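You operate a simulated robot arm through the tools that you are given. There is no shell and no other tool. Be economical: measure what you need, move in short steps, check, and stop when the job is done.

Carry out the task below with a simulated robot arm. There is one attempt and no reset: what you move stays moved.

JOB
Sand the grey mark off the clamped brush, then wax the middle of its back.
Fine: use the small sanding block, the green pad and the green box; sanding block back on the green mat, pad on the black one, lid shut; it stays clamped. Set down upright: small sanding block, green pad. A coat counts when it lies all over at full strength: go over it till it gets no stronger. What is to be rubbed or washed off counts as gone when no trace of it is left.

Only the result counts: the job must be done as asked and must still hold three seconds after the hand-in. Knocking over, shifting, dropping, spilling or breaking anything else fails it. A push-on lid holds only when it is set on centred and level and pressed home; a screw cap is set on level and turned clockwise until tight.

ROBOT AND FRAMES
A 6-joint arm with a two-finger parallel gripper, fixed in place. Base frame: the origin is at the foot of the arm, x ahead of it, y to its left, z up; the work surface is at about z = 0.78. Units: m, degrees, N and s.
With the tool pointing down near the work surface it reaches from about 0.24 to 0.64 m from the base axis. Its first joint turns from -66.0 to 66.0 degrees. Payload 2.7 kg.
The tool frame sits at the grasp point between the pads (the TCP): z along the fingers, y along the line on which they close. The tips reach 0.023 m beyond it. The gripper opens to 0.094 m. The fingers are 0.038 m wide and 0.01 m thick; the gripper's body (0.054 by 0.096 m) begins 0.039 m behind the TCP.
Orientation is that of the tool frame in the base frame, as a unit quaternion [w, x, y, z]. With the fingers straight down and closing along the base's y, the tool's x points along the base's -x, its y along +y and its z along -z.

CONTROLS
- The arm moves only by the tool move_arm. Its argument "plan" is one flat list of numbers, 7 for each row, row after row: the shift along the tool's x, y, z in units of 30 mm (1.0 is 30 mm), then the turn, a rotation vector about the tool's x, y, z in units of 6 degrees (1.0 is 6 degrees), then the closure, from 0 (fully open) to 1 (shut). In form: [x, y, z, ax, ay, az, hand, x, y, z, ax, ay, az, hand, ...]. A call has 1 to 8 rows; each row shifts and turns the commanded pose from where the row before left it, along the tool's axes as they then stand. A call with a number of a shift or a turn outside -1 to 1 is refused whole. Each row takes 0.2 s and may step no farther than 0.05 m and 8.6 degrees from the row before; otherwise, or with a gripper value out of range, the whole call is refused. Where a pose cannot be reached the arm comes as near as it can. A force on the tool above 40 N (or 10 N above the force at the start of the call, whichever is more), or a blocked arm, ends the call early, and 0.2 s more pass. The fingers move at their own pace (about 0.045 m/s each) and stop on an object; they squeeze with about 25 N. The grip force told is the motor's: it shows also when the fingers shut on nothing. Time passes only in rows, and 0.2 s behind the last, so rows that do not move let the fingers close. The reply holds the time, the measured pose of the TCP, the force on the tool along the base axes, the opening and the grip force, in the units named above and with some noise, with the torque about the TCP (base axes, N m) and any sound that the robot's microphone picked up.
- Cameras (640 x 400 px; columns grow to the right, rows downward): "scene" is fixed at [0.0661, -0.4262, 1.4007]; the picture's right is [0.85, -0.52, 0.00], its down [-0.32, -0.53, -0.79] and it looks along [0.41, 0.67, -0.62] (base axes); focal length 330 px, centre (320, 200). "wrist" rides on the gripper at [0.087, 0.016, -0.075] in the tool frame; the picture's right is [-0.18, 0.98, 0.00], its down [-0.58, -0.11, -0.81] and it looks along [-0.79, -0.15, 0.59] (tool axes); focal length 243 px, centre (320, 200). There is no depth. A picture from a camera that has moved, and an enlarged one, comes with that camera's place and axes in the base frame and with its lens.
- grab_frame(camera): a new picture of that camera. No time passes.
- close_up(camera, box): a new picture of the part [left, top, right, bottom] of that camera's present view, enlarged. No time passes.
- close_job(): hands the job in; it is judged then, once.

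Go step by step. Nothing tells you positions but the pictures and the camera data: compare them with the known pose of the tool, close in by small moves and look again before you grip or let go. The budget is 120 turns and 68 pictures, counting those below and the enlarged ones. Unless the task says otherwise, let go and move clear before handing in, and close with one line.

The tools are called after "Call:" as a command line: name --argument value ..., lists and objects as JSON in quotes. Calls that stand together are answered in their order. move_arm: Moves the arm, as the interface text tells. Its arguments: {"type":"object","properties":{"plan":{"type":"array"}},"required":["plan"]} The other tools are called the same way: grab_frame (camera) takes a picture; close_up (camera, box) takes an enlarged picture of a part of a camera's view; close_job () hands the job in.

At the start:

```text
t: 0.0
position: [0.399, -0.0301, 1.1399]
tool_rot: [0.001, 0.0, 1.0, 0.0]
force: [-0.1, 0.4, -1.0]
torque: [0.01, -0.03, 0.02]
opening: 0.0939
gripper_force: 0.1
```

scene: 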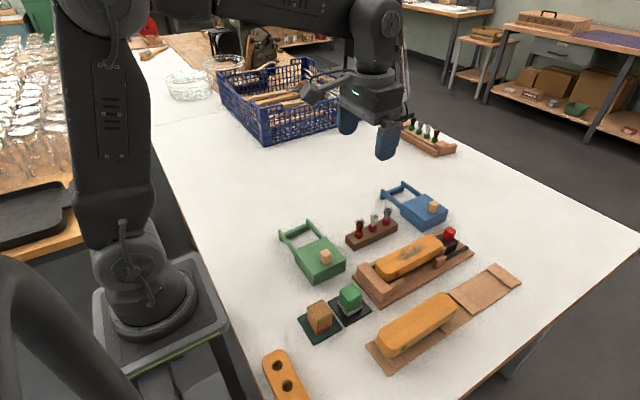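
wrist: 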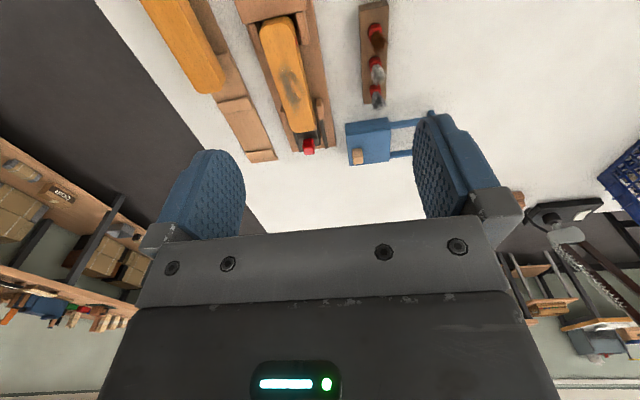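

I see a clamped brush with a grey mark, a green and a blue wax box, a sanding block and a green pad on mats. I'll look closer first.

Call:
close_up --camera "scene" --box '[260, 170, 420, 270]'

Call:
close_up --camera "scene" --box '[280, 260, 400, 335]'

Call:
close_up --camera "scene" --box '[340, 215, 500, 315]'

```text
4.00 times, centred on (340, 220) of scene
camera zoom: at [0.0661, -0.4262, 1.4007], right [0.85, -0.52, 0.0], down [-0.32, -0.53, -0.79], along [0.41, 0.67, -0.62], focal length 1321 px, centre (240, 120)
```

zoom: 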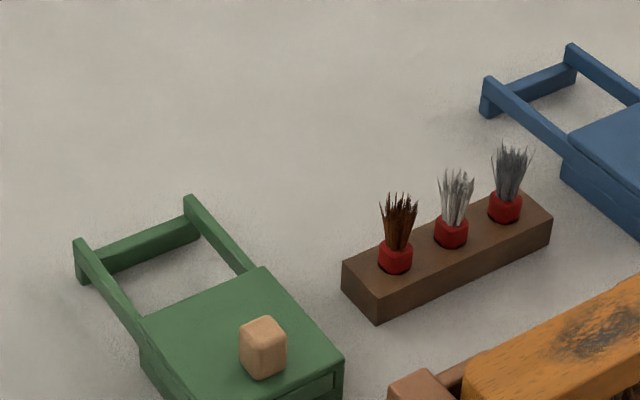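

```text
5.33 times, centred on (340, 298) of scene
camera zoom: at [0.0661, -0.4262, 1.4007], right [0.85, -0.52, 0.0], down [-0.32, -0.53, -0.79], along [0.41, 0.67, -0.62], focal length 1761 px, centre (213, -320)
```

zoom: 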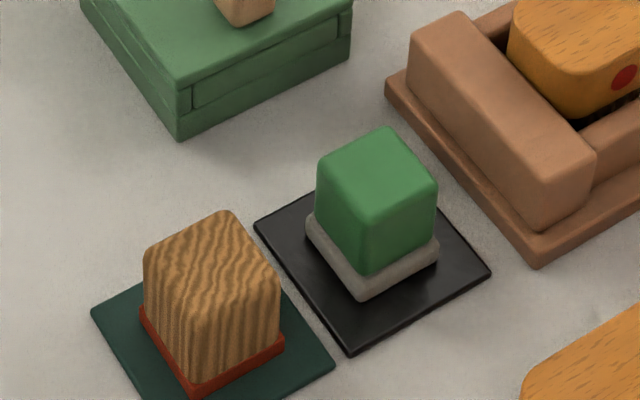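

```text
4.00 times, centred on (420, 265) of scene
camera zoom: at [0.0661, -0.4262, 1.4007], right [0.85, -0.52, 0.0], down [-0.32, -0.53, -0.79], along [0.41, 0.67, -0.62], focal length 1321 px, centre (-80, -60)
```

zoom: 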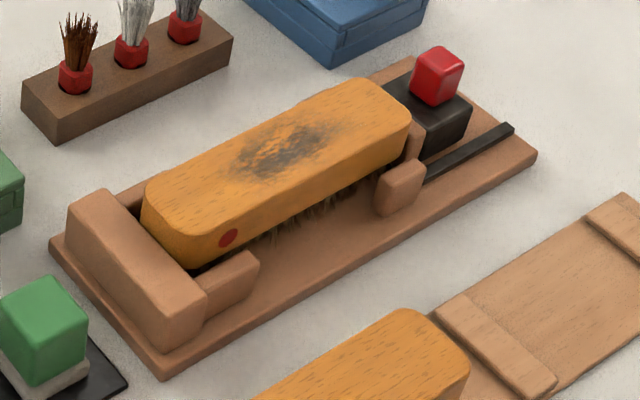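

Call:
move_arm --plan '[0.86, -0.45, 0.93, 0, 0, 0, 0, 0.86, -0.45, 0.93, 0, 0, 0, 0, 0.86, -0.45, 0.93, 0, 0, 0, 0, 0.86, -0.45, 0.93, 0, 0, 0, 0, 0.86, -0.45, 0.93, 0, 0, 0, 0]'

Call:
grab_frame --camera "wrist"

```text
t: 1.2
position: [0.2695, -0.0979, 0.9988]
tool_rot: [0.001, -0.001, 1.0, 0.001]
force: [0.3, 0.9, -0.9]
torque: [-0.01, 0.03, -0.01]
opening: 0.0943
gripper_force: 0.1
```

```text
62 pictures are left
camera wrist: at [0.1837, -0.0827, 1.0725], right [0.18, 0.98, 0.0], down [0.58, -0.11, 0.81], along [0.79, -0.15, -0.59], focal length 243 px, centre (320, 200)
```

wrist: 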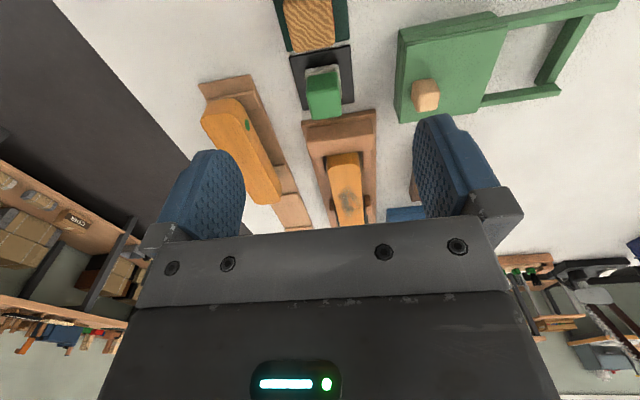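

The block appears near (0.263,-0.103) and the pad near (0.34,-0.103). I'm descending above the block and checking.

Call:
move_arm --plan '[0.2, -0.17, 0.9, 0, 0, 0, 0, 0, 0, 0.9, 0, 0, 0, 0, 0, 0, 0.9, 0, 0, 0, 0, 0, 0, 0.9, 0, 0, 0, 0]'

Call:
grab_frame --camera "wrist"

Call:
close_up --camera "scene" --box '[260, 230, 420, 330]'

```text
t: 2.2
position: [0.2664, -0.1005, 0.8918]
tool_rot: [0.0, -0.001, 1.0, 0.001]
force: [0.7, -0.5, 1.3]
torque: [-0.02, -0.01, 0.02]
opening: 0.0939
gripper_force: 0.0
```

```text
61 pictures are left
camera wrist: at [0.1797, -0.0848, 0.9648], right [0.18, 0.98, 0.0], down [0.58, -0.11, 0.81], along [0.79, -0.15, -0.59], focal length 243 px, centre (320, 200)
```

wrist: 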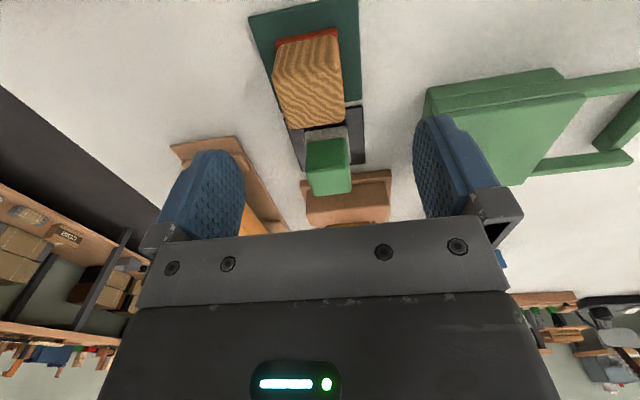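

```text
4.00 times, centred on (340, 280) of scene
camera zoom: at [0.0661, -0.4262, 1.4007], right [0.85, -0.52, 0.0], down [-0.32, -0.53, -0.79], along [0.41, 0.67, -0.62], focal length 1321 px, centre (240, -120)
```

zoom: 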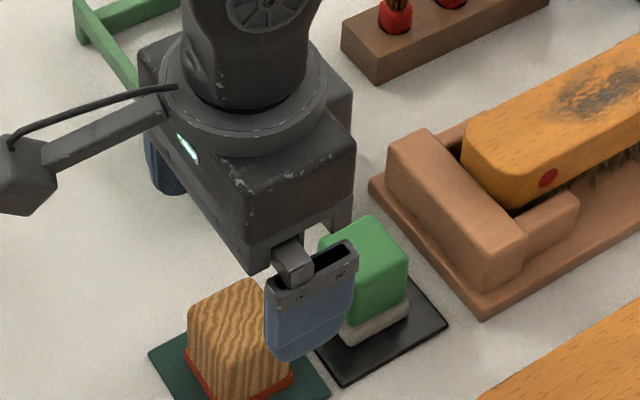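

Call:
move_arm --plan '[0.07, -0.12, 0.9, 0, 0, 0, 0, 0, 0, 0.9, 0, 0, 0, 0, 0, 0, 0.61, 0, 0, 0, 0, 0, 0, 0, 0, 0, 0, 0]'

Call:
close_up --camera "scene" --box '[260, 230, 420, 330]'

```text
t: 3.2
position: [0.2616, -0.1034, 0.8196]
tool_rot: [0.001, 0.0, 1.0, 0.001]
force: [-0.1, -0.1, 0.1]
torque: [-0.02, -0.02, -0.01]
opening: 0.0938
gripper_force: 0.1
```

```text
4.00 times, centred on (340, 280) of scene
camera zoom: at [0.0661, -0.4262, 1.4007], right [0.85, -0.52, 0.0], down [-0.32, -0.53, -0.79], along [0.41, 0.67, -0.62], focal length 1321 px, centre (240, -120)
```

zoom: 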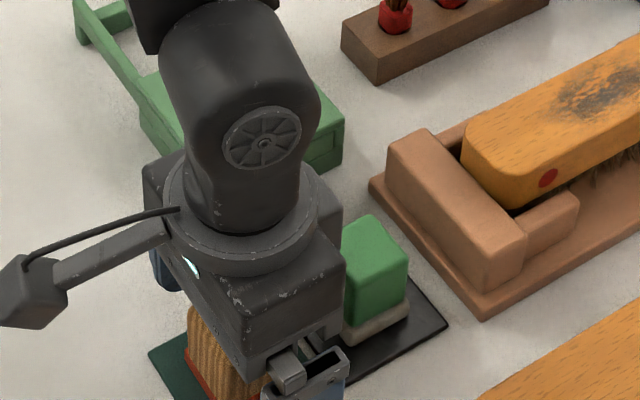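

Positioned around the block; closing, then lifting slightly.

Call:
move_arm --plan '[0, 0, 0, 0, 0, 0, 1, 0, 0, 0, 0, 0, 0, 1, 0, 0, 0, 0, 0, 0, 1, 0, 0, 0, 0, 0, 0, 1, 0, 0, 0, 0, 0, 0, 1]'

Call:
move_arm --plan '[0, 0, -1, 0, 0, 0, 1, 0, 0, -1, 0, 0, 0, 1, 0, 0, -1, 0, 0, 0, 1]'

Call:
grab_frame --camera "wrist"

Call:
grab_frame --camera "scene"

```text
t: 4.4
position: [0.2614, -0.1037, 0.8197]
tool_rot: [0.0, -0.002, 1.0, 0.001]
force: [0.8, 0.0, 1.0]
torque: [-0.02, 0.02, 0.04]
opening: 0.0395
gripper_force: 25.4
```

```text
t: 5.2
position: [0.2633, -0.1046, 0.9106]
tool_rot: [0.001, -0.001, 1.0, 0.0]
force: [0.4, 0.2, 0.1]
torque: [0.02, 0.03, -0.04]
opening: 0.0
gripper_force: 25.1
```

```text
58 pictures are left
camera wrist: at [0.1768, -0.0895, 0.9834], right [0.18, 0.98, 0.0], down [0.58, -0.11, 0.81], along [0.79, -0.15, -0.59], focal length 243 px, centre (320, 200)
```

wrist: 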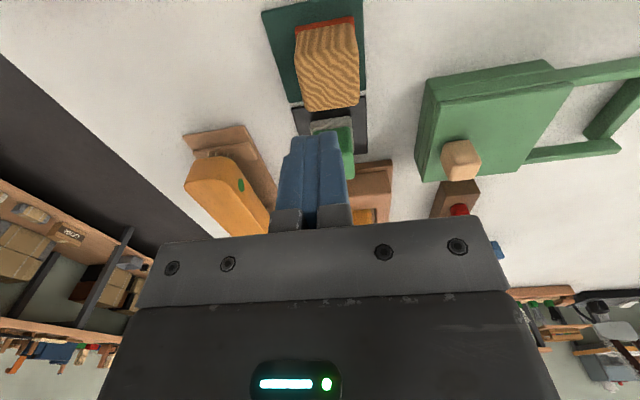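

```text
57 pictures are left
```

scene: 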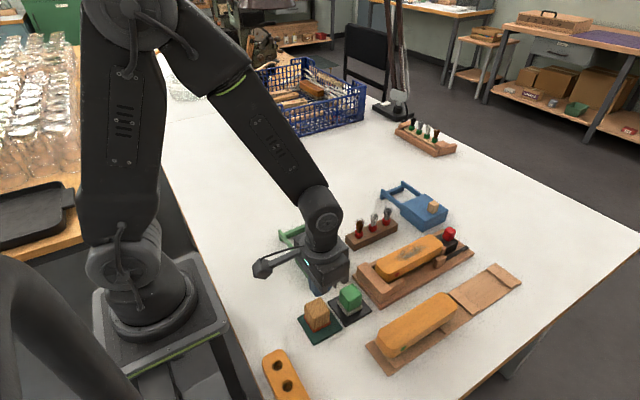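

The fingers slipped off the block. I'll check how it stands.

Call:
close_up --camera "scene" --box '[280, 260, 400, 335]'

Call:
close_up --camera "wrist" --box '[240, 0, 400, 100]'

```text
5.33 times, centred on (340, 298) of scene
camera zoom: at [0.0661, -0.4262, 1.4007], right [0.85, -0.52, 0.0], down [-0.32, -0.53, -0.79], along [0.41, 0.67, -0.62], focal length 1761 px, centre (213, -320)
```

zoom: 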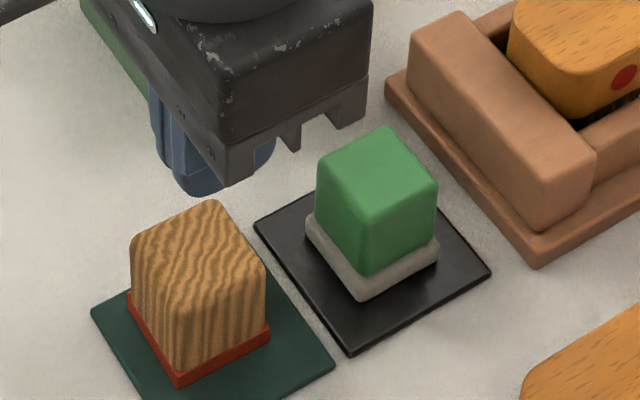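

```text
4.00 times, centred on (320, 50) of wrist
camera zoom: at [0.1768, -0.0895, 0.9834], right [0.18, 0.98, 0.0], down [0.58, -0.11, 0.81], along [0.79, -0.15, -0.59], focal length 970 px, centre (320, 800)
```

zoom: 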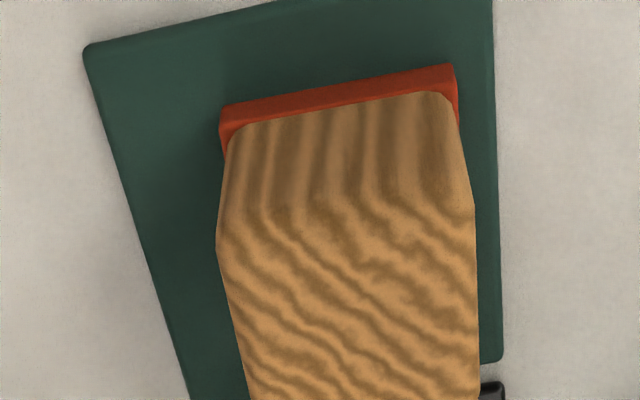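

Call:
move_arm --plan '[0, 0.22, 0, 0, 0, 0, 0, 0, 0, 0, 0, 0, 0, 0, 0, 0, 0, 0, 0, 0, 0, 0, 0, 0, 0, 0, 0, 0, 0, 0, 0.9, 0, 0, 0, 0, 0, 0, 0.9, 0, 0, 0, 0, 0, 0, 0.9, 0, 0, 0, 0, 0, 0, 0.5, 0, 0, 0, 0]'

Call:
move_arm --plan '[0, 0, 0, 0, 0, 0, 0.4, 0, 0, 0, 0, 0, 0, 0.5, 0, 0, 0, 0, 0, 0, 1, 0, 0, 0, 0, 0, 0, 1, 0, 0, 0, 0, 0, 0, 1]'

Call:
move_arm --plan '[0, 0, -0.1, 0, 0, 0, 1, 0, 0, -0.1, 0, 0, 0, 1, 0, 0, -0.1, 0, 0, 0, 1]'

```text
t: 7.0
position: [0.2613, -0.0986, 0.8137]
tool_rot: [0.001, -0.001, 1.0, 0.001]
force: [-0.1, -0.2, -0.6]
torque: [0.01, -0.03, -0.01]
opening: 0.094
gripper_force: 0.1
```

```text
t: 8.2
position: [0.2613, -0.0992, 0.8144]
tool_rot: [0.001, -0.001, 1.0, 0.001]
force: [-0.5, 0.0, 0.4]
torque: [0.02, 0.01, 0.0]
opening: 0.0394
gripper_force: 24.8
```

```text
t: 9.0
position: [0.262, -0.0977, 0.8231]
tool_rot: [0.0, -0.001, 1.0, 0.001]
force: [0.2, 0.5, -0.5]
torque: [0.0, -0.02, -0.01]
opening: 0.0391
gripper_force: 24.6
```

Call:
move_arm --plan '[0, 0, -0.3, 0, 0, 0, 1, 0, 0, -0.3, 0, 0, 0, 1, 0, 0, -0.4, 0, 0, 0, 1, 0, 0, -0.4, 0, 0, 0, 1, 0, 0, -0.5, 0, 0, 0, 1, 0, 0, -0.5, 0, 0, 0, 1, 0, 0, -0.5, 0, 0, 0, 1]'

Call:
grab_frame --camera "wrist"

Call:
close_up --camera "scene" --box '[280, 210, 440, 310]'

```text
t: 10.6
position: [0.2627, -0.0983, 0.9098]
tool_rot: [0.001, -0.001, 1.0, 0.0]
force: [0.0, -0.1, -0.8]
torque: [-0.02, -0.03, 0.04]
opening: 0.0396
gripper_force: 24.6
```

```text
54 pictures are left
camera wrist: at [0.1767, -0.0829, 0.9832], right [0.18, 0.98, 0.0], down [0.58, -0.11, 0.81], along [0.79, -0.15, -0.59], focal length 243 px, centre (320, 200)
```

wrist: 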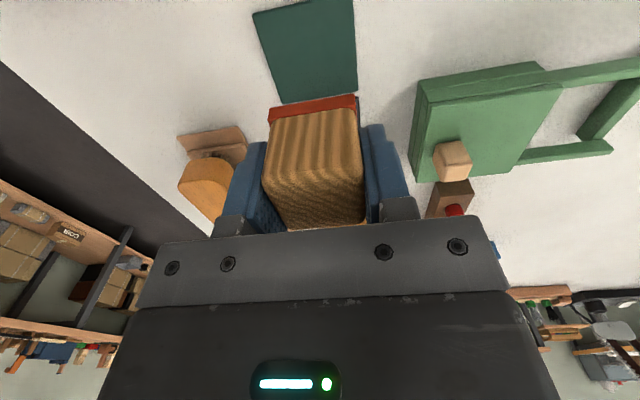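

```text
4.00 times, centred on (360, 260) of scene
camera zoom: at [0.0661, -0.4262, 1.4007], right [0.85, -0.52, 0.0], down [-0.32, -0.53, -0.79], along [0.41, 0.67, -0.62], focal length 1321 px, centre (160, -40)
```

zoom: 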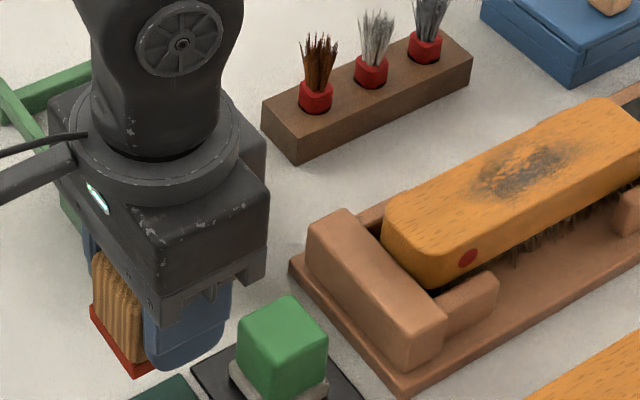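

Block is held firmly. Carrying it over the brush mark, near (0.507,-0.10), top about z 0.845.

Call:
move_arm --plan '[-0.5, 0, -0.3, 0, 0, 0, 1, -1, 0, -0.3, 0, 0, 0, 1, -1, 0, 0, 0, 0, 0, 1, -1, 0, 0, 0, 0, 0, 1, -1, 0, 0, 0, 0, 0, 1, -1, 0, 0, 0, 0, 0, 1, -1, 0, 0, 0, 0, 0, 1, -1, 0, 0, 0, 0, 0, 1]'

Call:
move_arm --plan '[-0.7, 0, 0.4, 0, 0, 0, 1, 0, 0, 0.6, 0, 0, 0, 1]'

Call:
close_up --camera "scene" --box '[330, 180, 490, 280]'

Call:
grab_frame --camera "wrist"

```text
t: 12.4
position: [0.4877, -0.0967, 0.9277]
tool_rot: [0.001, -0.001, 1.0, 0.001]
force: [-0.2, -0.3, -0.3]
torque: [0.01, -0.03, 0.02]
opening: 0.0393
gripper_force: 24.5
```

```text
t: 13.0
position: [0.5101, -0.0978, 0.8994]
tool_rot: [0.001, -0.001, 1.0, 0.001]
force: [0.0, 0.0, -0.5]
torque: [-0.01, -0.01, 0.0]
opening: 0.0391
gripper_force: 25.3
```

```text
4.00 times, centred on (410, 230) of scene
camera zoom: at [0.0661, -0.4262, 1.4007], right [0.85, -0.52, 0.0], down [-0.32, -0.53, -0.79], along [0.41, 0.67, -0.62], focal length 1321 px, centre (-40, 80)
```

zoom: 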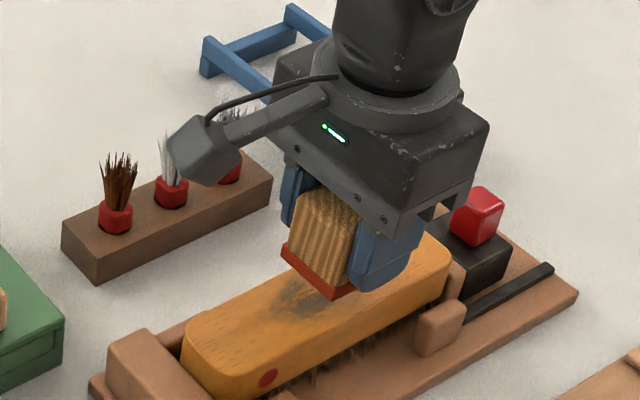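

```text
51 pictures are left
camera wrist: at [0.4245, -0.0821, 0.972], right [0.18, 0.98, 0.0], down [0.58, -0.11, 0.81], along [0.79, -0.15, -0.59], focal length 243 px, centre (320, 200)
```

wrist: 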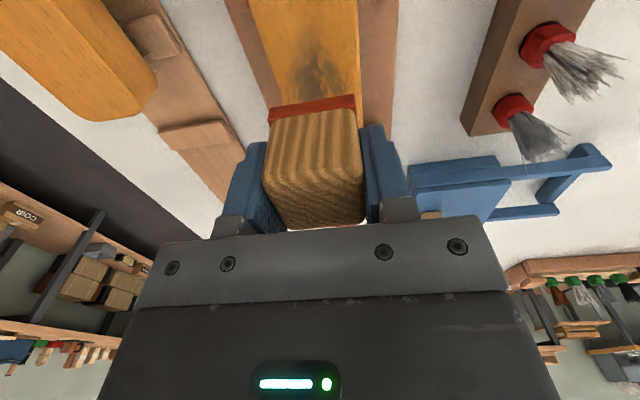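

Call:
move_arm --plan '[0, 0, 0.5, 0, 0, 0, 1, 0, 0, 0.1, 0, 0, 0, 1, 0, 0, 0.06, 0, 0, 0, 1]'

Call:
move_arm --plan '[0, 0, 0.06, 0, 0, 0, 1, 0, 0, 0.06, 0, 0, 0, 1]'

```text
t: 13.8
position: [0.5092, -0.0986, 0.8773]
tool_rot: [0.001, -0.001, 1.0, 0.001]
force: [-0.4, 0.9, 0.3]
torque: [0.01, 0.01, -0.02]
opening: 0.0393
gripper_force: 25.0
```

```text
t: 14.4
position: [0.5078, -0.0978, 0.8752]
tool_rot: [0.0, 0.0, 1.0, 0.002]
force: [-2.8, 2.3, 6.3]
torque: [0.04, 0.14, -0.01]
opening: 0.0394
gripper_force: 24.6
```

Contact at TCP z≈0.876. Pressing slightly more and rubbing back and forth.

Call:
move_arm --plan '[0.7, 0, 0.04, 0, 0, 0, 1, -0.7, 0, 0, 0, 0, 0, 1, -0.7, 0, 0, 0, 0, 0, 1, 0.7, 0, 0, 0, 0, 0, 1, 0.7, 0, 0, 0, 0, 0, 1, -0.7, 0, 0, 0, 0, 0, 1, -0.7, 0, 0, 0, 0, 0, 1, 0.7, 0, 0, 0, 0, 0, 1]'

Call:
close_up --camera "wrist" --box '[220, 0, 420, 125]'

```text
t: 16.2
position: [0.509, -0.0968, 0.8726]
tool_rot: [0.0, -0.001, 1.0, 0.001]
force: [1.8, 0.7, 2.3]
torque: [-0.01, -0.12, 0.02]
opening: 0.0393
gripper_force: 24.6
```

```text
3.20 times, centred on (320, 62) of wrist
camera zoom: at [0.4225, -0.082, 0.946], right [0.18, 0.98, 0.0], down [0.58, -0.11, 0.81], along [0.79, -0.15, -0.59], focal length 776 px, centre (320, 640)
```

zoom: 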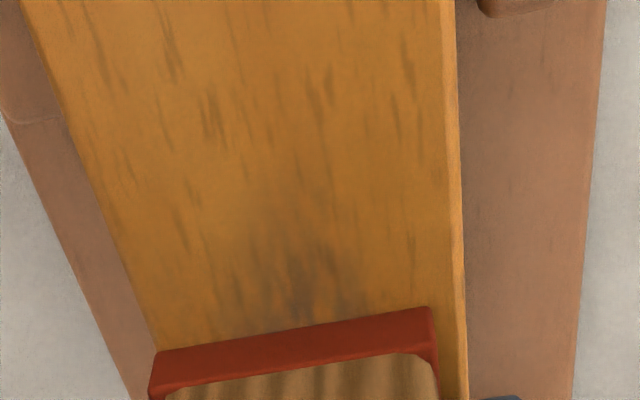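

Sanding works; continuing strokes with light pressure.

Call:
move_arm --plan '[0.7, 0.15, 0.04, 0, 0, 0, 1, 0.5, 0, 0, 0, 0, 0, 1, -0.8, 0, 0, 0, 0, 0, 1, -0.8, 0, 0, 0, 0, 0, 1, -0.3, -0.3, 0, 0, 0, 0, 1, 0.8, 0, 0, 0, 0, 0, 1, 0.8, 0, 0, 0, 0, 0, 1, 0.3, 0, 0, 0, 0, 0, 1]'

Call:
move_arm --plan '[-0.8, 0.15, 0, 0, 0, 0, 1, -0.8, 0, 0, 0, 0, 0, 1, -0.5, 0, 0, 0, 0, 0, 1, 0.5, 0, 0, 0, 0, 0, 1, 0.8, 0, 0, 0, 0, 0, 1, 0.6, 0, 0, 0, 0, 0, 1, -0.7, 0, 0, 0, 0, 0, 1, -0.7, 0, 0, 0, 0, 0, 1]'

```text
t: 18.0
position: [0.4722, -0.1031, 0.8721]
tool_rot: [0.003, -0.001, 1.0, 0.001]
force: [6.7, 0.6, 12.9]
torque: [0.02, -0.1, 0.02]
opening: 0.0393
gripper_force: 25.0
```

```text
t: 19.8
position: [0.5211, -0.098, 0.8727]
tool_rot: [0.001, 0.0, 1.0, 0.001]
force: [-2.5, -0.7, 6.0]
torque: [-0.01, 0.17, -0.03]
opening: 0.0393
gripper_force: 25.2
```

Moving up to inspect the back.

Call:
move_arm --plan '[0, 0, -0.5, 0, 0, 0, 1, 0.5, 0, -0.8, 0, 0, 0, 1, 1, 0, -0.5, 0, 0, 0, 1, 1, 0, 0, 0, 0, 0, 1, 1, 0, 0, 0, 0, 0, 1]'

Call:
close_up --camera "scene" --box '[370, 220, 466, 280]'

Call:
grab_frame --camera "wrist"

```text
t: 21.0
position: [0.4136, -0.0981, 0.9261]
tool_rot: [0.001, -0.001, 1.0, 0.001]
force: [-0.1, -0.5, 0.1]
torque: [0.03, -0.02, 0.0]
opening: 0.0394
gripper_force: 24.9
```

```text
6.67 times, centred on (418, 250) of scene
camera zoom: at [0.0661, -0.4262, 1.4007], right [0.85, -0.52, 0.0], down [-0.32, -0.53, -0.79], along [0.41, 0.67, -0.62], focal length 2201 px, centre (-333, -133)
```

zoom: 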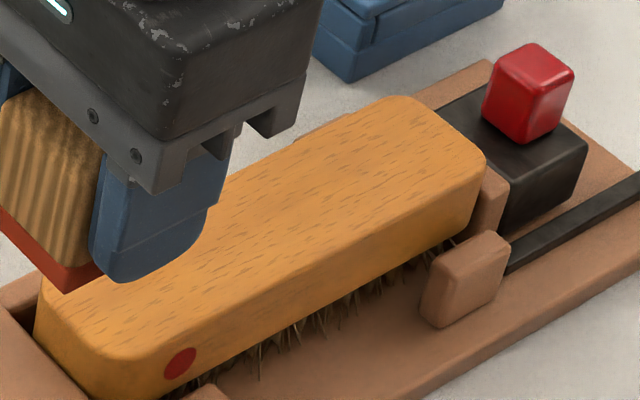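

```text
48 pictures are left
camera wrist: at [0.3288, -0.0826, 0.9997], right [0.18, 0.98, 0.0], down [0.58, -0.11, 0.81], along [0.79, -0.15, -0.59], focal length 243 px, centre (320, 200)
```

wrist: 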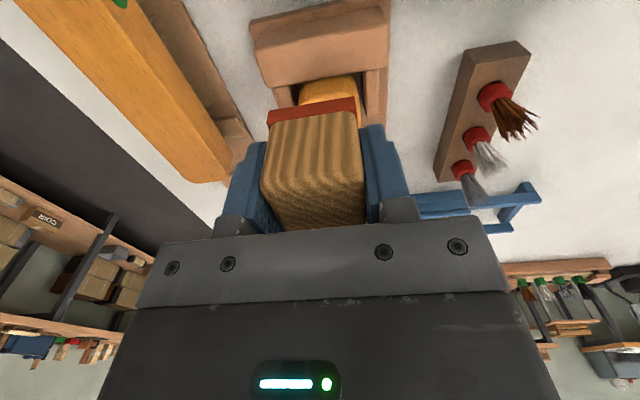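

Call:
move_arm --plan '[1, 0, 0, 0, 0, 0, 1, 1, 0, 0, 0, 0, 0, 1, 1, 0, 0, 0, 0, 0, 1]'

Call:
close_up --camera "scene" --box '[370, 225, 450, 275]'

```text
t: 21.8
position: [0.3261, -0.1005, 0.9262]
tool_rot: [0.001, 0.0, 1.0, 0.001]
force: [0.7, 0.1, -0.7]
torque: [0.0, -0.01, 0.04]
opening: 0.0393
gripper_force: 24.6
```

```text
8.00 times, centred on (410, 250) of scene
camera zoom: at [0.0661, -0.4262, 1.4007], right [0.85, -0.52, 0.0], down [-0.32, -0.53, -0.79], along [0.41, 0.67, -0.62], focal length 2641 px, centre (-400, -200)
```

zoom: 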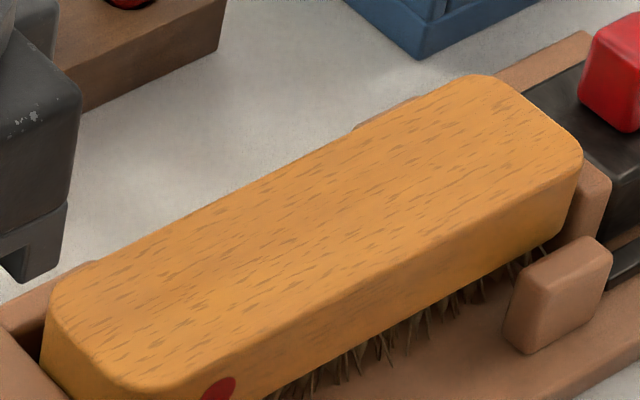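

The mark is gone in the enlarged view. Returning the block to the green mat.

Call:
move_arm --plan '[0.7, -0.08, 0, 0, 0, 0, 1, 0.7, 0, 0, 0, 0, 0, 1, 0.67, 0, 0.4, 0, 0, 0, 1, 0, 0, 0.8, 0, 0, 0, 1, 0, 0, 0.8, 0, 0, 0, 1, 0, 0, 0.8, 0, 0, 0, 1, 0, 0, 0.5, 0, 0, 0, 1]'

Call:
close_up --camera "wrist" --box '[220, 0, 420, 125]'

Call:
close_up --camera "scene" --box '[280, 260, 400, 335]'

```text
t: 23.4
position: [0.2646, -0.1011, 0.8251]
tool_rot: [0.001, -0.001, 1.0, 0.001]
force: [-0.2, -0.3, -1.0]
torque: [-0.03, 0.03, 0.03]
opening: 0.0396
gripper_force: 24.8
```

```text
3.20 times, centred on (320, 62) of wrist
camera zoom: at [0.1785, -0.0852, 0.8988], right [0.18, 0.98, 0.0], down [0.58, -0.11, 0.81], along [0.79, -0.15, -0.59], focal length 776 px, centre (320, 640)
```

zoom: 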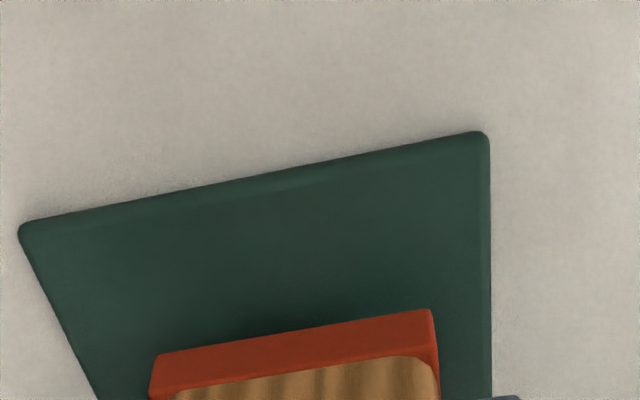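

```text
5.33 times, centred on (340, 298) of scene
camera zoom: at [0.0661, -0.4262, 1.4007], right [0.85, -0.52, 0.0], down [-0.32, -0.53, -0.79], along [0.41, 0.67, -0.62], focal length 1761 px, centre (213, -320)
```

zoom: 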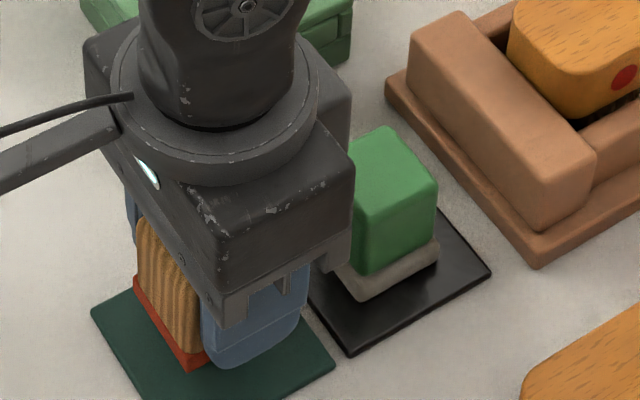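

Call:
move_arm --plan '[0, -0.07, 0.2, 0, 0, 0, 1, 0, 0, 0.1, 0, 0, 0, 1, 0, 0, 0.05, 0, 0, 0, 1]'

```text
t: 24.2
position: [0.2638, -0.1027, 0.8168]
tool_rot: [0.0, -0.001, 1.0, 0.001]
force: [-0.7, 0.0, -1.0]
torque: [-0.02, 0.01, -0.03]
opening: 0.0394
gripper_force: 25.0
```

Call:
move_arm --plan '[0, 0, 0.07, 0, 0, 0, 1, 0, 0, 0, 0, 0, 0, 1]'

Call:
move_arm --plan '[0, 0, 0.05, 0, 0, 0, 1, 0, 0, 0, 0, 0, 0, 1]'

Call:
move_arm --plan '[0, 0, 0.05, 0, 0, 0, 1, 0, 0, 0, 0, 0, 0, 1]'

```text
t: 24.8
position: [0.2635, -0.1021, 0.8147]
tool_rot: [0.0, -0.001, 1.0, 0.002]
force: [0.0, 0.2, -0.8]
torque: [-0.02, -0.04, -0.02]
opening: 0.0393
gripper_force: 24.5
```

```text
t: 25.4
position: [0.2634, -0.103, 0.8129]
tool_rot: [0.0, 0.0, 1.0, 0.001]
force: [-0.2, 0.1, -0.1]
torque: [0.01, 0.01, -0.02]
opening: 0.0394
gripper_force: 25.1
```

```text
t: 26.0
position: [0.2634, -0.1035, 0.8116]
tool_rot: [0.001, -0.001, 1.0, 0.001]
force: [0.9, 0.1, -0.9]
torque: [-0.01, 0.02, 0.02]
opening: 0.0392
gripper_force: 25.2
```

Call:
move_arm --plan '[0, 0, 0.04, 0, 0, 0, 1, 0, 0, 0, 0, 0, 0, 1]'

Call:
move_arm --plan '[0, 0, 0.04, 0, 0, 0, 1, 0, 0, 0, 0, 0, 0, 1]'

Call:
close_up --camera "wrist" --box '[220, 0, 420, 125]'

```text
t: 26.6
position: [0.2629, -0.1038, 0.8101]
tool_rot: [0.002, -0.001, 1.0, 0.001]
force: [-3.8, 0.5, 25.5]
torque: [-0.02, 0.11, -0.01]
opening: 0.0396
gripper_force: 24.8
```

```text
t: 27.2
position: [0.2636, -0.1034, 0.8086]
tool_rot: [0.002, -0.001, 1.0, 0.001]
force: [-1.4, 0.2, 20.2]
torque: [-0.07, 0.01, 0.0]
opening: 0.0393
gripper_force: 25.1
```

```text
3.20 times, centred on (320, 62) of wrist
camera zoom: at [0.1782, -0.0876, 0.8821], right [0.18, 0.98, 0.0], down [0.58, -0.11, 0.81], along [0.79, -0.15, -0.59], focal length 776 px, centre (320, 640)
```

zoom: 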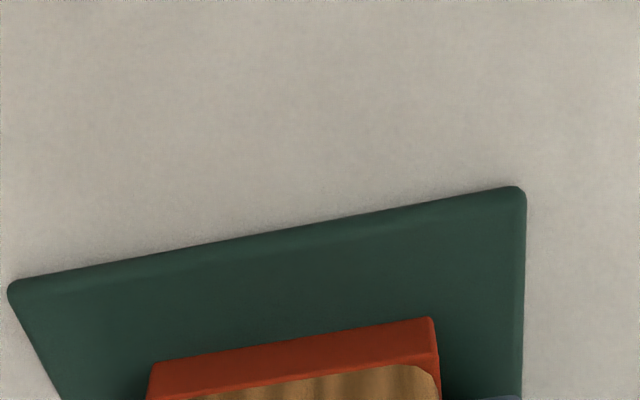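

Call:
move_arm --plan '[0, 0, -0.05, 0, 0, 0, 1, 0, 0, 0, 0, 0, 0, 0.4, 0, 0, 0, 0, 0, 0, 0.2, 0, 0, 0, 0, 0, 0, 0, 0, 0, 0, 0, 0, 0, 0]'

Call:
move_arm --plan '[0, 0, -0.3, 0, 0, 0, 0, 0, 0, -0.6, 0, 0, 0, 0, 0, 0, -0.9, 0, 0, 0, 0, 0, 0, -0.9, 0, 0, 0, 0, 0, 0, -0.9, 0, 0, 0, 0]'

Call:
grab_frame --camera "wrist"

Call:
close_up --camera "scene" --box '[280, 260, 400, 335]'

```text
t: 28.4
position: [0.2643, -0.1032, 0.8097]
tool_rot: [0.001, -0.001, 1.0, 0.001]
force: [0.7, 0.6, -0.6]
torque: [0.0, 0.0, -0.01]
opening: 0.0943
gripper_force: 0.1
```

```text
t: 29.6
position: [0.2631, -0.1054, 0.9194]
tool_rot: [0.0, -0.001, 1.0, 0.001]
force: [-0.1, -0.1, 0.3]
torque: [0.01, 0.01, 0.02]
opening: 0.0938
gripper_force: 0.0
```

```text
43 pictures are left
camera wrist: at [0.1769, -0.0893, 0.9929], right [0.18, 0.98, 0.0], down [0.58, -0.11, 0.81], along [0.79, -0.15, -0.59], focal length 243 px, centre (320, 200)
```

wrist: 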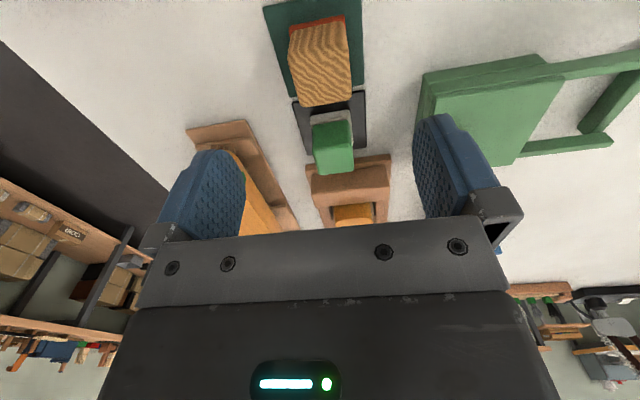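

```text
5.33 times, centred on (340, 298) of scene
camera zoom: at [0.0661, -0.4262, 1.4007], right [0.85, -0.52, 0.0], down [-0.32, -0.53, -0.79], along [0.41, 0.67, -0.62], focal length 1761 px, centre (213, -320)
```

zoom: 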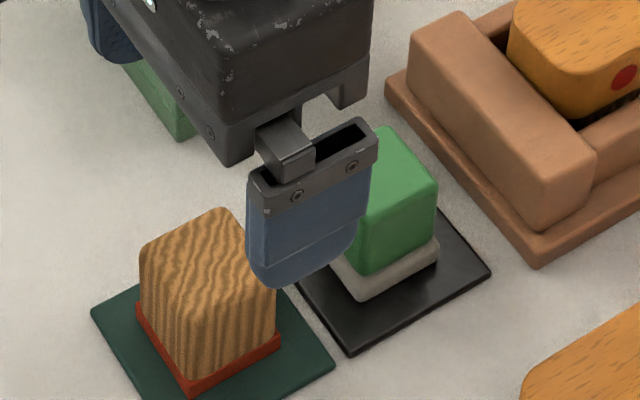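

The block is properly back on its mat. Now to the green box: knob near (0.338,-0.004,0.84).

Call:
move_arm --plan '[-0.8, 0.85, 0, 0, 0, 0, 0, -0.8, 0.85, 0, 0, 0, 0, 0, -0.3, 0.85, 0, 0, 0, 0, 0, 0, 0.85, 0, 0, 0, 0, 0]'

Call:
grab_frame --camera "wrist"

Call:
close_up --camera "scene" --box '[250, 190, 394, 280]'

```text
t: 30.6
position: [0.3197, -0.0033, 0.9202]
tool_rot: [0.001, -0.001, 1.0, 0.0]
force: [-0.5, -0.6, 0.0]
torque: [0.01, 0.0, -0.01]
opening: 0.0941
gripper_force: 0.2
```

```text
41 pictures are left
camera wrist: at [0.2342, 0.0133, 0.9934], right [0.18, 0.98, 0.0], down [0.58, -0.11, 0.81], along [0.79, -0.15, -0.59], focal length 243 px, centre (320, 200)
```

wrist: 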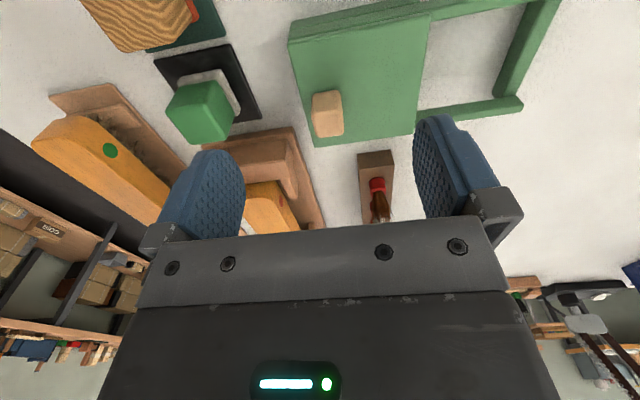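

```text
4.44 times, centred on (322, 235) of scene
camera zoom: at [0.0661, -0.4262, 1.4007], right [0.85, -0.52, 0.0], down [-0.32, -0.53, -0.79], along [0.41, 0.67, -0.62], focal length 1467 px, centre (311, 44)
```

zoom: 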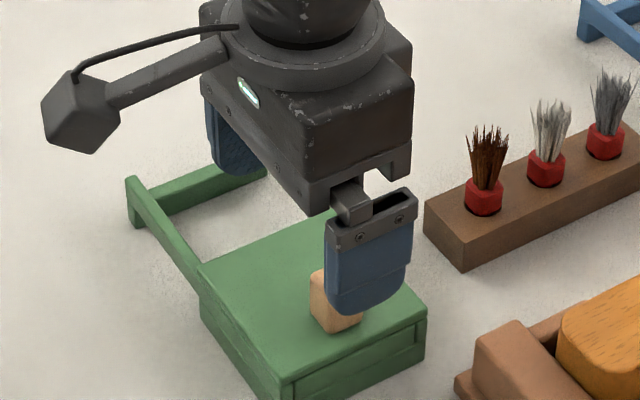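

Call:
move_arm --plan '[-0.6, 0.05, 0.4, 0, 0, 0, 0, 0, 0, 0.8, 0, 0, 0, 0, 0, 0, 0.8, 0, 0, 0, 0]'

Call:
grab_frame --camera "wrist"

Call:
close_up --camera "scene" --box '[270, 200, 398, 280]'

```text
t: 31.4
position: [0.3381, -0.0004, 0.8594]
tool_rot: [0.001, -0.001, 1.0, 0.0]
force: [0.4, 0.1, 0.6]
torque: [-0.02, 0.01, 0.02]
opening: 0.0942
gripper_force: 0.0
```

```text
39 pictures are left
camera wrist: at [0.2525, 0.0149, 0.9322], right [0.18, 0.98, 0.0], down [0.58, -0.11, 0.81], along [0.79, -0.15, -0.59], focal length 243 px, centre (320, 200)
```

wrist: 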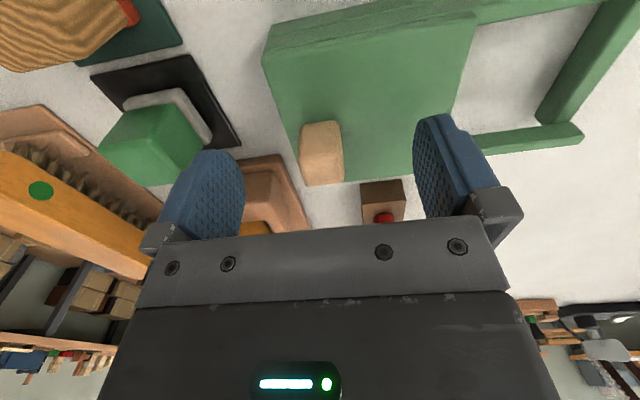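

```text
5.00 times, centred on (334, 240) of scene
camera zoom: at [0.0661, -0.4262, 1.4007], right [0.85, -0.52, 0.0], down [-0.32, -0.53, -0.79], along [0.41, 0.67, -0.62], focal length 1651 px, centre (250, 0)
```

zoom: 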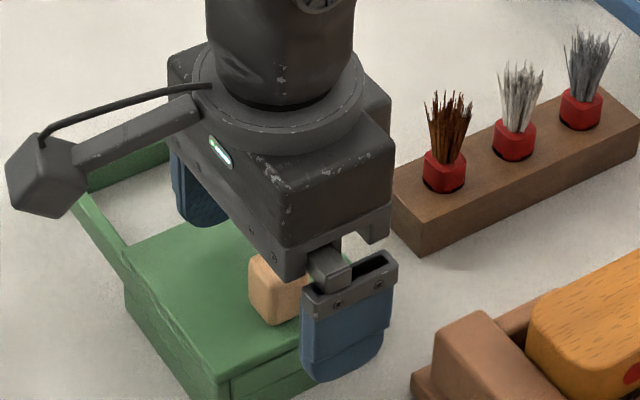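

Call:
move_arm --plan '[0, 0, 0.25, 0, 0, 0, 0, 0, 0, 0, 0, 0, 0, 0.5, 0, 0, 0, 0, 0, 0, 1, 0, 0, 0, 0, 0, 0, 1, 0, 0, 0, 0, 0, 0, 1, 0, 0, 0, 0, 0, 0, 1, 0, 0, 0, 0, 0, 0, 1]'

Call:
close_up --camera "wrist" --box '[220, 60, 420, 185]'

```text
t: 33.0
position: [0.339, -0.0001, 0.8515]
tool_rot: [0.001, 0.0, 1.0, 0.001]
force: [0.7, -0.1, -1.3]
torque: [-0.06, -0.04, -0.12]
opening: 0.0214
gripper_force: 44.8
```

```text
3.20 times, centred on (320, 122) of wrist
camera zoom: at [0.2531, 0.0156, 0.9249], right [0.18, 0.98, 0.0], down [0.58, -0.11, 0.81], along [0.79, -0.15, -0.59], focal length 776 px, centre (320, 448)
```

zoom: 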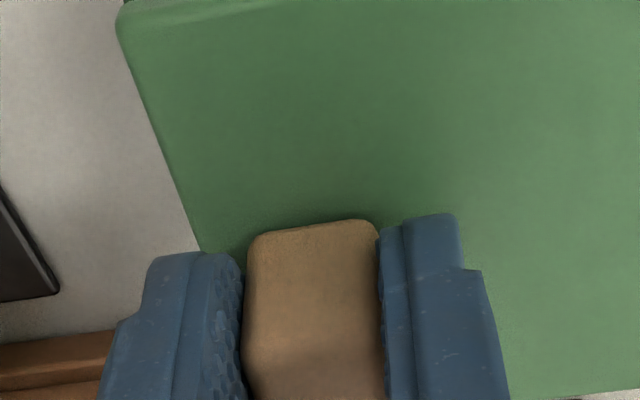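

Knob gripped. Sliding the lid slowly toward +y.

Call:
move_arm --plan '[0, 0.15, 0, 0, 0, 0, 1, 0, 0.15, 0, 0, 0, 0, 1]'

Call:
close_up --camera "scene" --box '[270, 200, 398, 280]'

```text
t: 33.6
position: [0.3381, 0.0101, 0.8516]
tool_rot: [0.001, -0.001, 1.0, 0.002]
force: [0.5, -1.2, 11.6]
torque: [-0.11, 0.76, -0.13]
opening: 0.0217
gripper_force: 45.1
```

```text
5.00 times, centred on (334, 240) of scene
camera zoom: at [0.066, -0.4262, 1.4007], right [0.85, -0.52, 0.0], down [-0.32, -0.53, -0.79], along [0.41, 0.67, -0.62], focal length 1651 px, centre (250, 0)
```

zoom: 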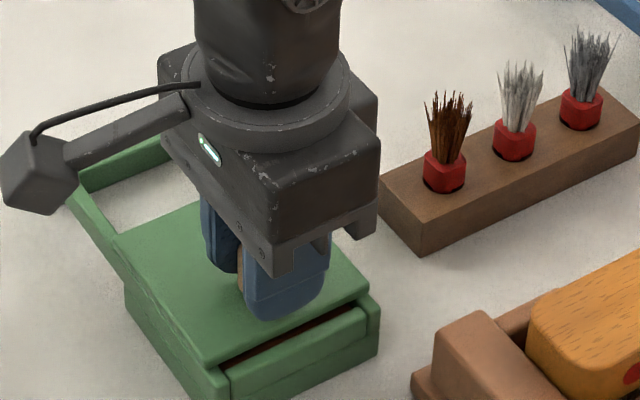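

Call:
move_arm --plan '[0, 0.3, 0, 0, 0, 0, 1, 0, 0.4, 0, 0, 0, 0, 1, 0, 0.4, 0, 0, 0, 0, 1, 0, 0.4, 0, 0, 0, 0, 1, 0, 0.3, 0, 0, 0, 0, 1]'

Call:
grab_frame --camera "wrist"

```text
t: 34.8
position: [0.3382, 0.0652, 0.8525]
tool_rot: [0.002, -0.001, 1.0, 0.0]
force: [13.9, -0.4, -4.9]
torque: [-0.27, -0.34, -0.18]
opening: 0.0216
gripper_force: 44.4
```

```text
35 pictures are left
camera wrist: at [0.2528, 0.0796, 0.9246], right [0.18, 0.98, 0.0], down [0.58, -0.11, 0.81], along [0.8, -0.15, -0.59], focal length 243 px, centre (320, 200)
```

wrist: 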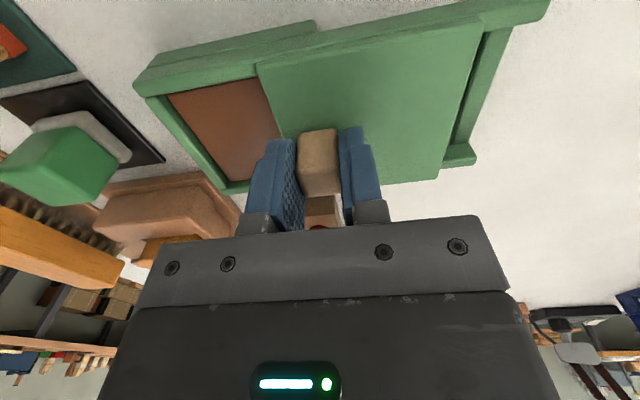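

Call:
move_arm --plan '[0, 0.15, 0, 0, 0, 0, 1, 0, 0.15, 0, 0, 0, 0, 1]'

Call:
move_arm --plan '[0, 0, 0, 0, 0, 0, 0.6, 0, 0, 0, 0, 0, 0, 0.4, 0, 0, 0, 0, 0, 0, 0.2, 0, 0, -0.5, 0, 0, 0, 0.2, 0, 0, -1, 0, 0, 0, 0, 0, 0, -1, 0, 0, 0, 0]'

Call:
grab_frame --camera "wrist"

Call:
close_up --camera "scene" --box '[270, 220, 398, 300]'

```text
t: 35.4
position: [0.3378, 0.0716, 0.852]
tool_rot: [0.001, -0.001, 1.0, 0.002]
force: [0.0, -0.4, 8.5]
torque: [-0.03, -1.29, -0.07]
opening: 0.0214
gripper_force: 45.0
```

```text
t: 36.8
position: [0.3383, 0.0707, 0.9266]
tool_rot: [0.001, -0.001, 1.0, 0.001]
force: [-0.1, -0.3, 0.2]
torque: [-0.04, 0.01, 0.0]
opening: 0.094
gripper_force: 0.1
```

```text
34 pictures are left
camera wrist: at [0.2524, 0.0876, 1.0001], right [0.18, 0.98, 0.0], down [0.58, -0.11, 0.81], along [0.79, -0.15, -0.59], focal length 243 px, centre (320, 200)
```

wrist: 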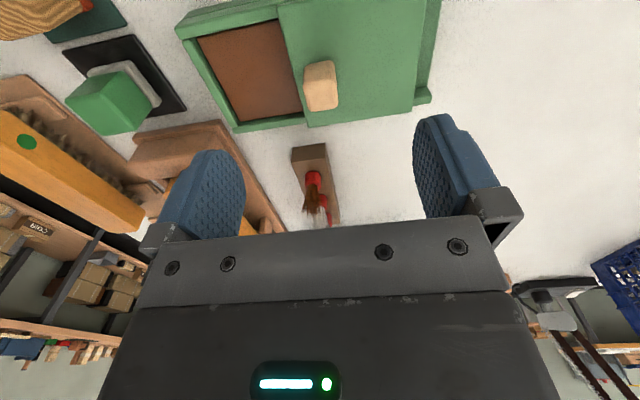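

```text
5.00 times, centred on (334, 260) of scene
camera zoom: at [0.0661, -0.4262, 1.4007], right [0.85, -0.52, 0.0], down [-0.32, -0.53, -0.79], along [0.41, 0.67, -0.62], focal length 1651 px, centre (250, -100)
```

zoom: 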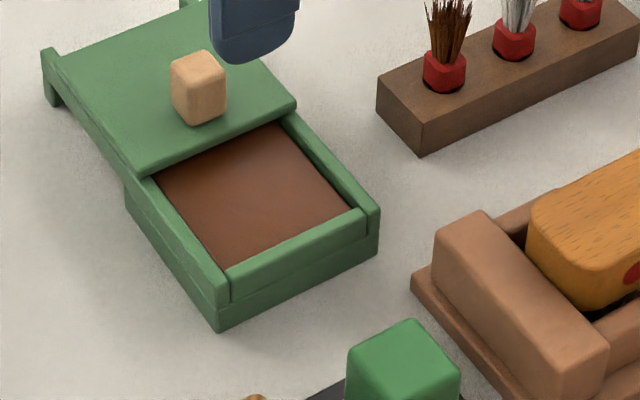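

The lid is open and the brown wax is exposed around (0.340,0.02). Going to fetch the green pad at (0.340,-0.104).

Call:
move_arm --plan '[-0.06, -0.97, 0, 0, 0, 0, 0, 0, -0.97, 0, 0, 0, 0, 0, 0, -0.97, 0, 0, 0, 0, 0, 0, -0.97, 0, 0, 0, 0, 0, 0, -0.97, 0, 0, 0, 0, 0, 0, -0.97, 0, 0, 0, 0, 0, 0, 0, 0.8, 0, 0, 0, 0]'

Call:
grab_frame --camera "wrist"

```text
t: 38.4
position: [0.3402, -0.1035, 0.9028]
tool_rot: [0.001, -0.001, 1.0, 0.001]
force: [-0.4, -0.3, 0.4]
torque: [0.0, 0.01, 0.02]
opening: 0.0941
gripper_force: 0.2
```

```text
32 pictures are left
camera wrist: at [0.2551, -0.0879, 0.9753], right [0.18, 0.98, 0.0], down [0.58, -0.11, 0.81], along [0.79, -0.15, -0.59], focal length 243 px, centre (320, 200)
```

wrist: 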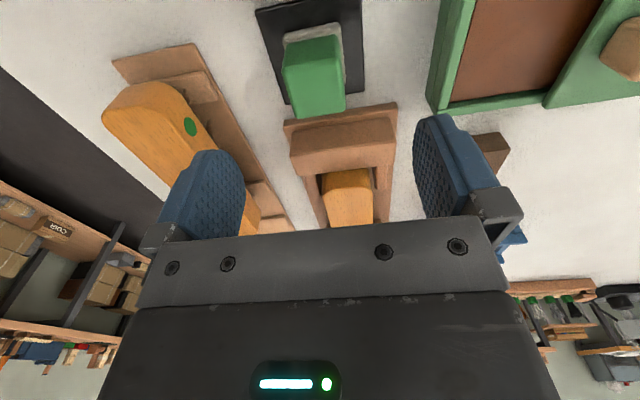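

Call:
move_arm --plan '[0.04, -0.05, 0.9, 0, 0, 0, 0, 0, 0, 0.9, 0, 0, 0, 0, 0, 0, 0.7, 0, 0, 0, 0, 0, 0, 0.3, 0, 0, 0, 0, 0, 0, 0, 0, 0, 0, 0.4, 0, 0, 0, 0, 0, 0, 0.5]'

Call:
move_arm --plan '[0, 0, 0, 0, 0, 0, 1, 0, 0, 0, 0, 0, 0, 1, 0, 0, 0, 0, 0, 0, 1, 0, 0, 0, 0, 0, 0, 1]'

Call:
close_up --camera "wrist" --box '[220, 60, 420, 185]'

```text
t: 39.8
position: [0.3392, -0.1044, 0.8172]
tool_rot: [0.001, -0.001, 1.0, 0.001]
force: [-0.2, 0.5, -0.2]
torque: [-0.01, 0.0, -0.02]
opening: 0.0472
gripper_force: 0.0
```

```text
t: 40.8
position: [0.3389, -0.1038, 0.8172]
tool_rot: [0.001, -0.001, 1.0, 0.001]
force: [0.0, -0.2, 0.2]
torque: [-0.01, -0.03, -0.01]
opening: 0.039
gripper_force: 24.7
```

```text
3.20 times, centred on (320, 122) of wrist
camera zoom: at [0.2538, -0.0891, 0.8912], right [0.18, 0.98, 0.0], down [0.58, -0.11, 0.81], along [0.79, -0.15, -0.59], focal length 776 px, centre (320, 448)
```

zoom: 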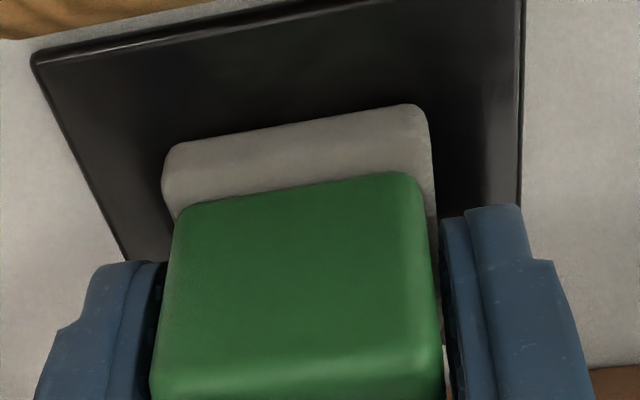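

The fingers seem to catch the felt; regripping slightly higher on the handle.

Call:
move_arm --plan '[0, 0, 0, 0, 0, 0, 0.45, 0, 0, 0, 0, 0, 0, 0.45, 0, 0, -0.17, 0, 0, 0, 0.45, 0, 0, 0, 0, 0, 0, 1, 0, 0, 0, 0, 0, 0, 1, 0, 0, 0, 0, 0, 0, 1, 0, 0, 0, 0, 0, 0, 1]'

Call:
close_up --camera "wrist" --box '[220, 60, 420, 185]'

```text
t: 42.4
position: [0.3386, -0.105, 0.823]
tool_rot: [0.001, -0.001, 1.0, 0.001]
force: [0.3, -0.4, -0.4]
torque: [0.01, -0.01, 0.02]
opening: 0.0352
gripper_force: 25.4
```

```text
3.20 times, centred on (320, 122) of wrist
camera zoom: at [0.2535, -0.0892, 0.8961], right [0.18, 0.98, 0.0], down [0.58, -0.11, 0.81], along [0.79, -0.15, -0.59], focal length 776 px, centre (320, 448)
```

zoom: 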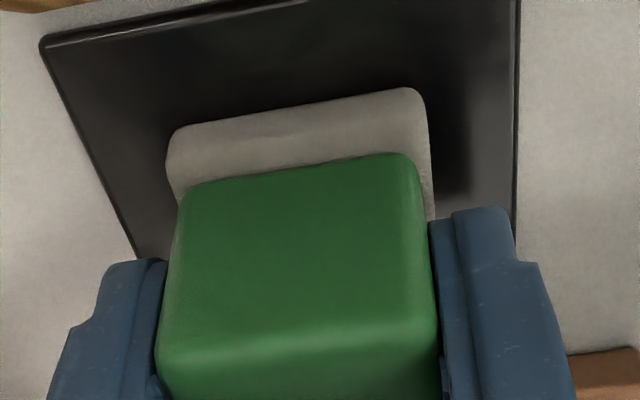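

Call:
move_arm --plan '[0, 0, -0.1, 0, 0, 0, 1, 0, 0, -0.2, 0, 0, 0, 1, 0, 0, -0.3, 0, 0, 0, 1, 0, 0, -0.4, 0, 0, 0, 1, 0, 0, -0.5, 0, 0, 0, 1, 0, 0, -0.5, 0, 0, 0, 1]'

Call:
grab_frame --camera "wrist"

```text
t: 43.8
position: [0.3389, -0.1024, 0.8831]
tool_rot: [0.001, -0.001, 1.0, 0.0]
force: [0.2, 0.1, -0.3]
torque: [0.01, 0.01, -0.01]
opening: 0.0354
gripper_force: 25.6
```

```text
29 pictures are left
camera wrist: at [0.2532, -0.0876, 0.9563], right [0.18, 0.98, 0.0], down [0.58, -0.11, 0.81], along [0.79, -0.15, -0.59], focal length 243 px, centre (320, 200)
```

wrist: 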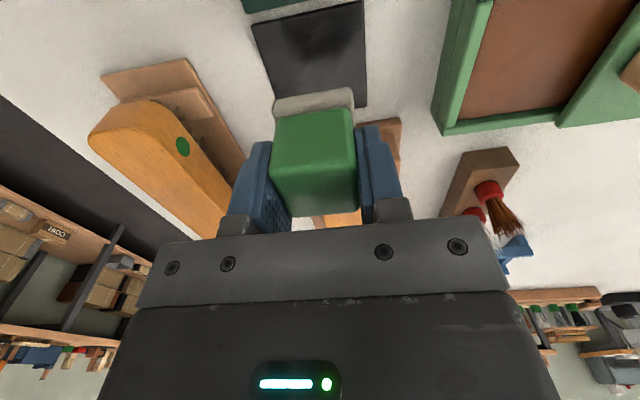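

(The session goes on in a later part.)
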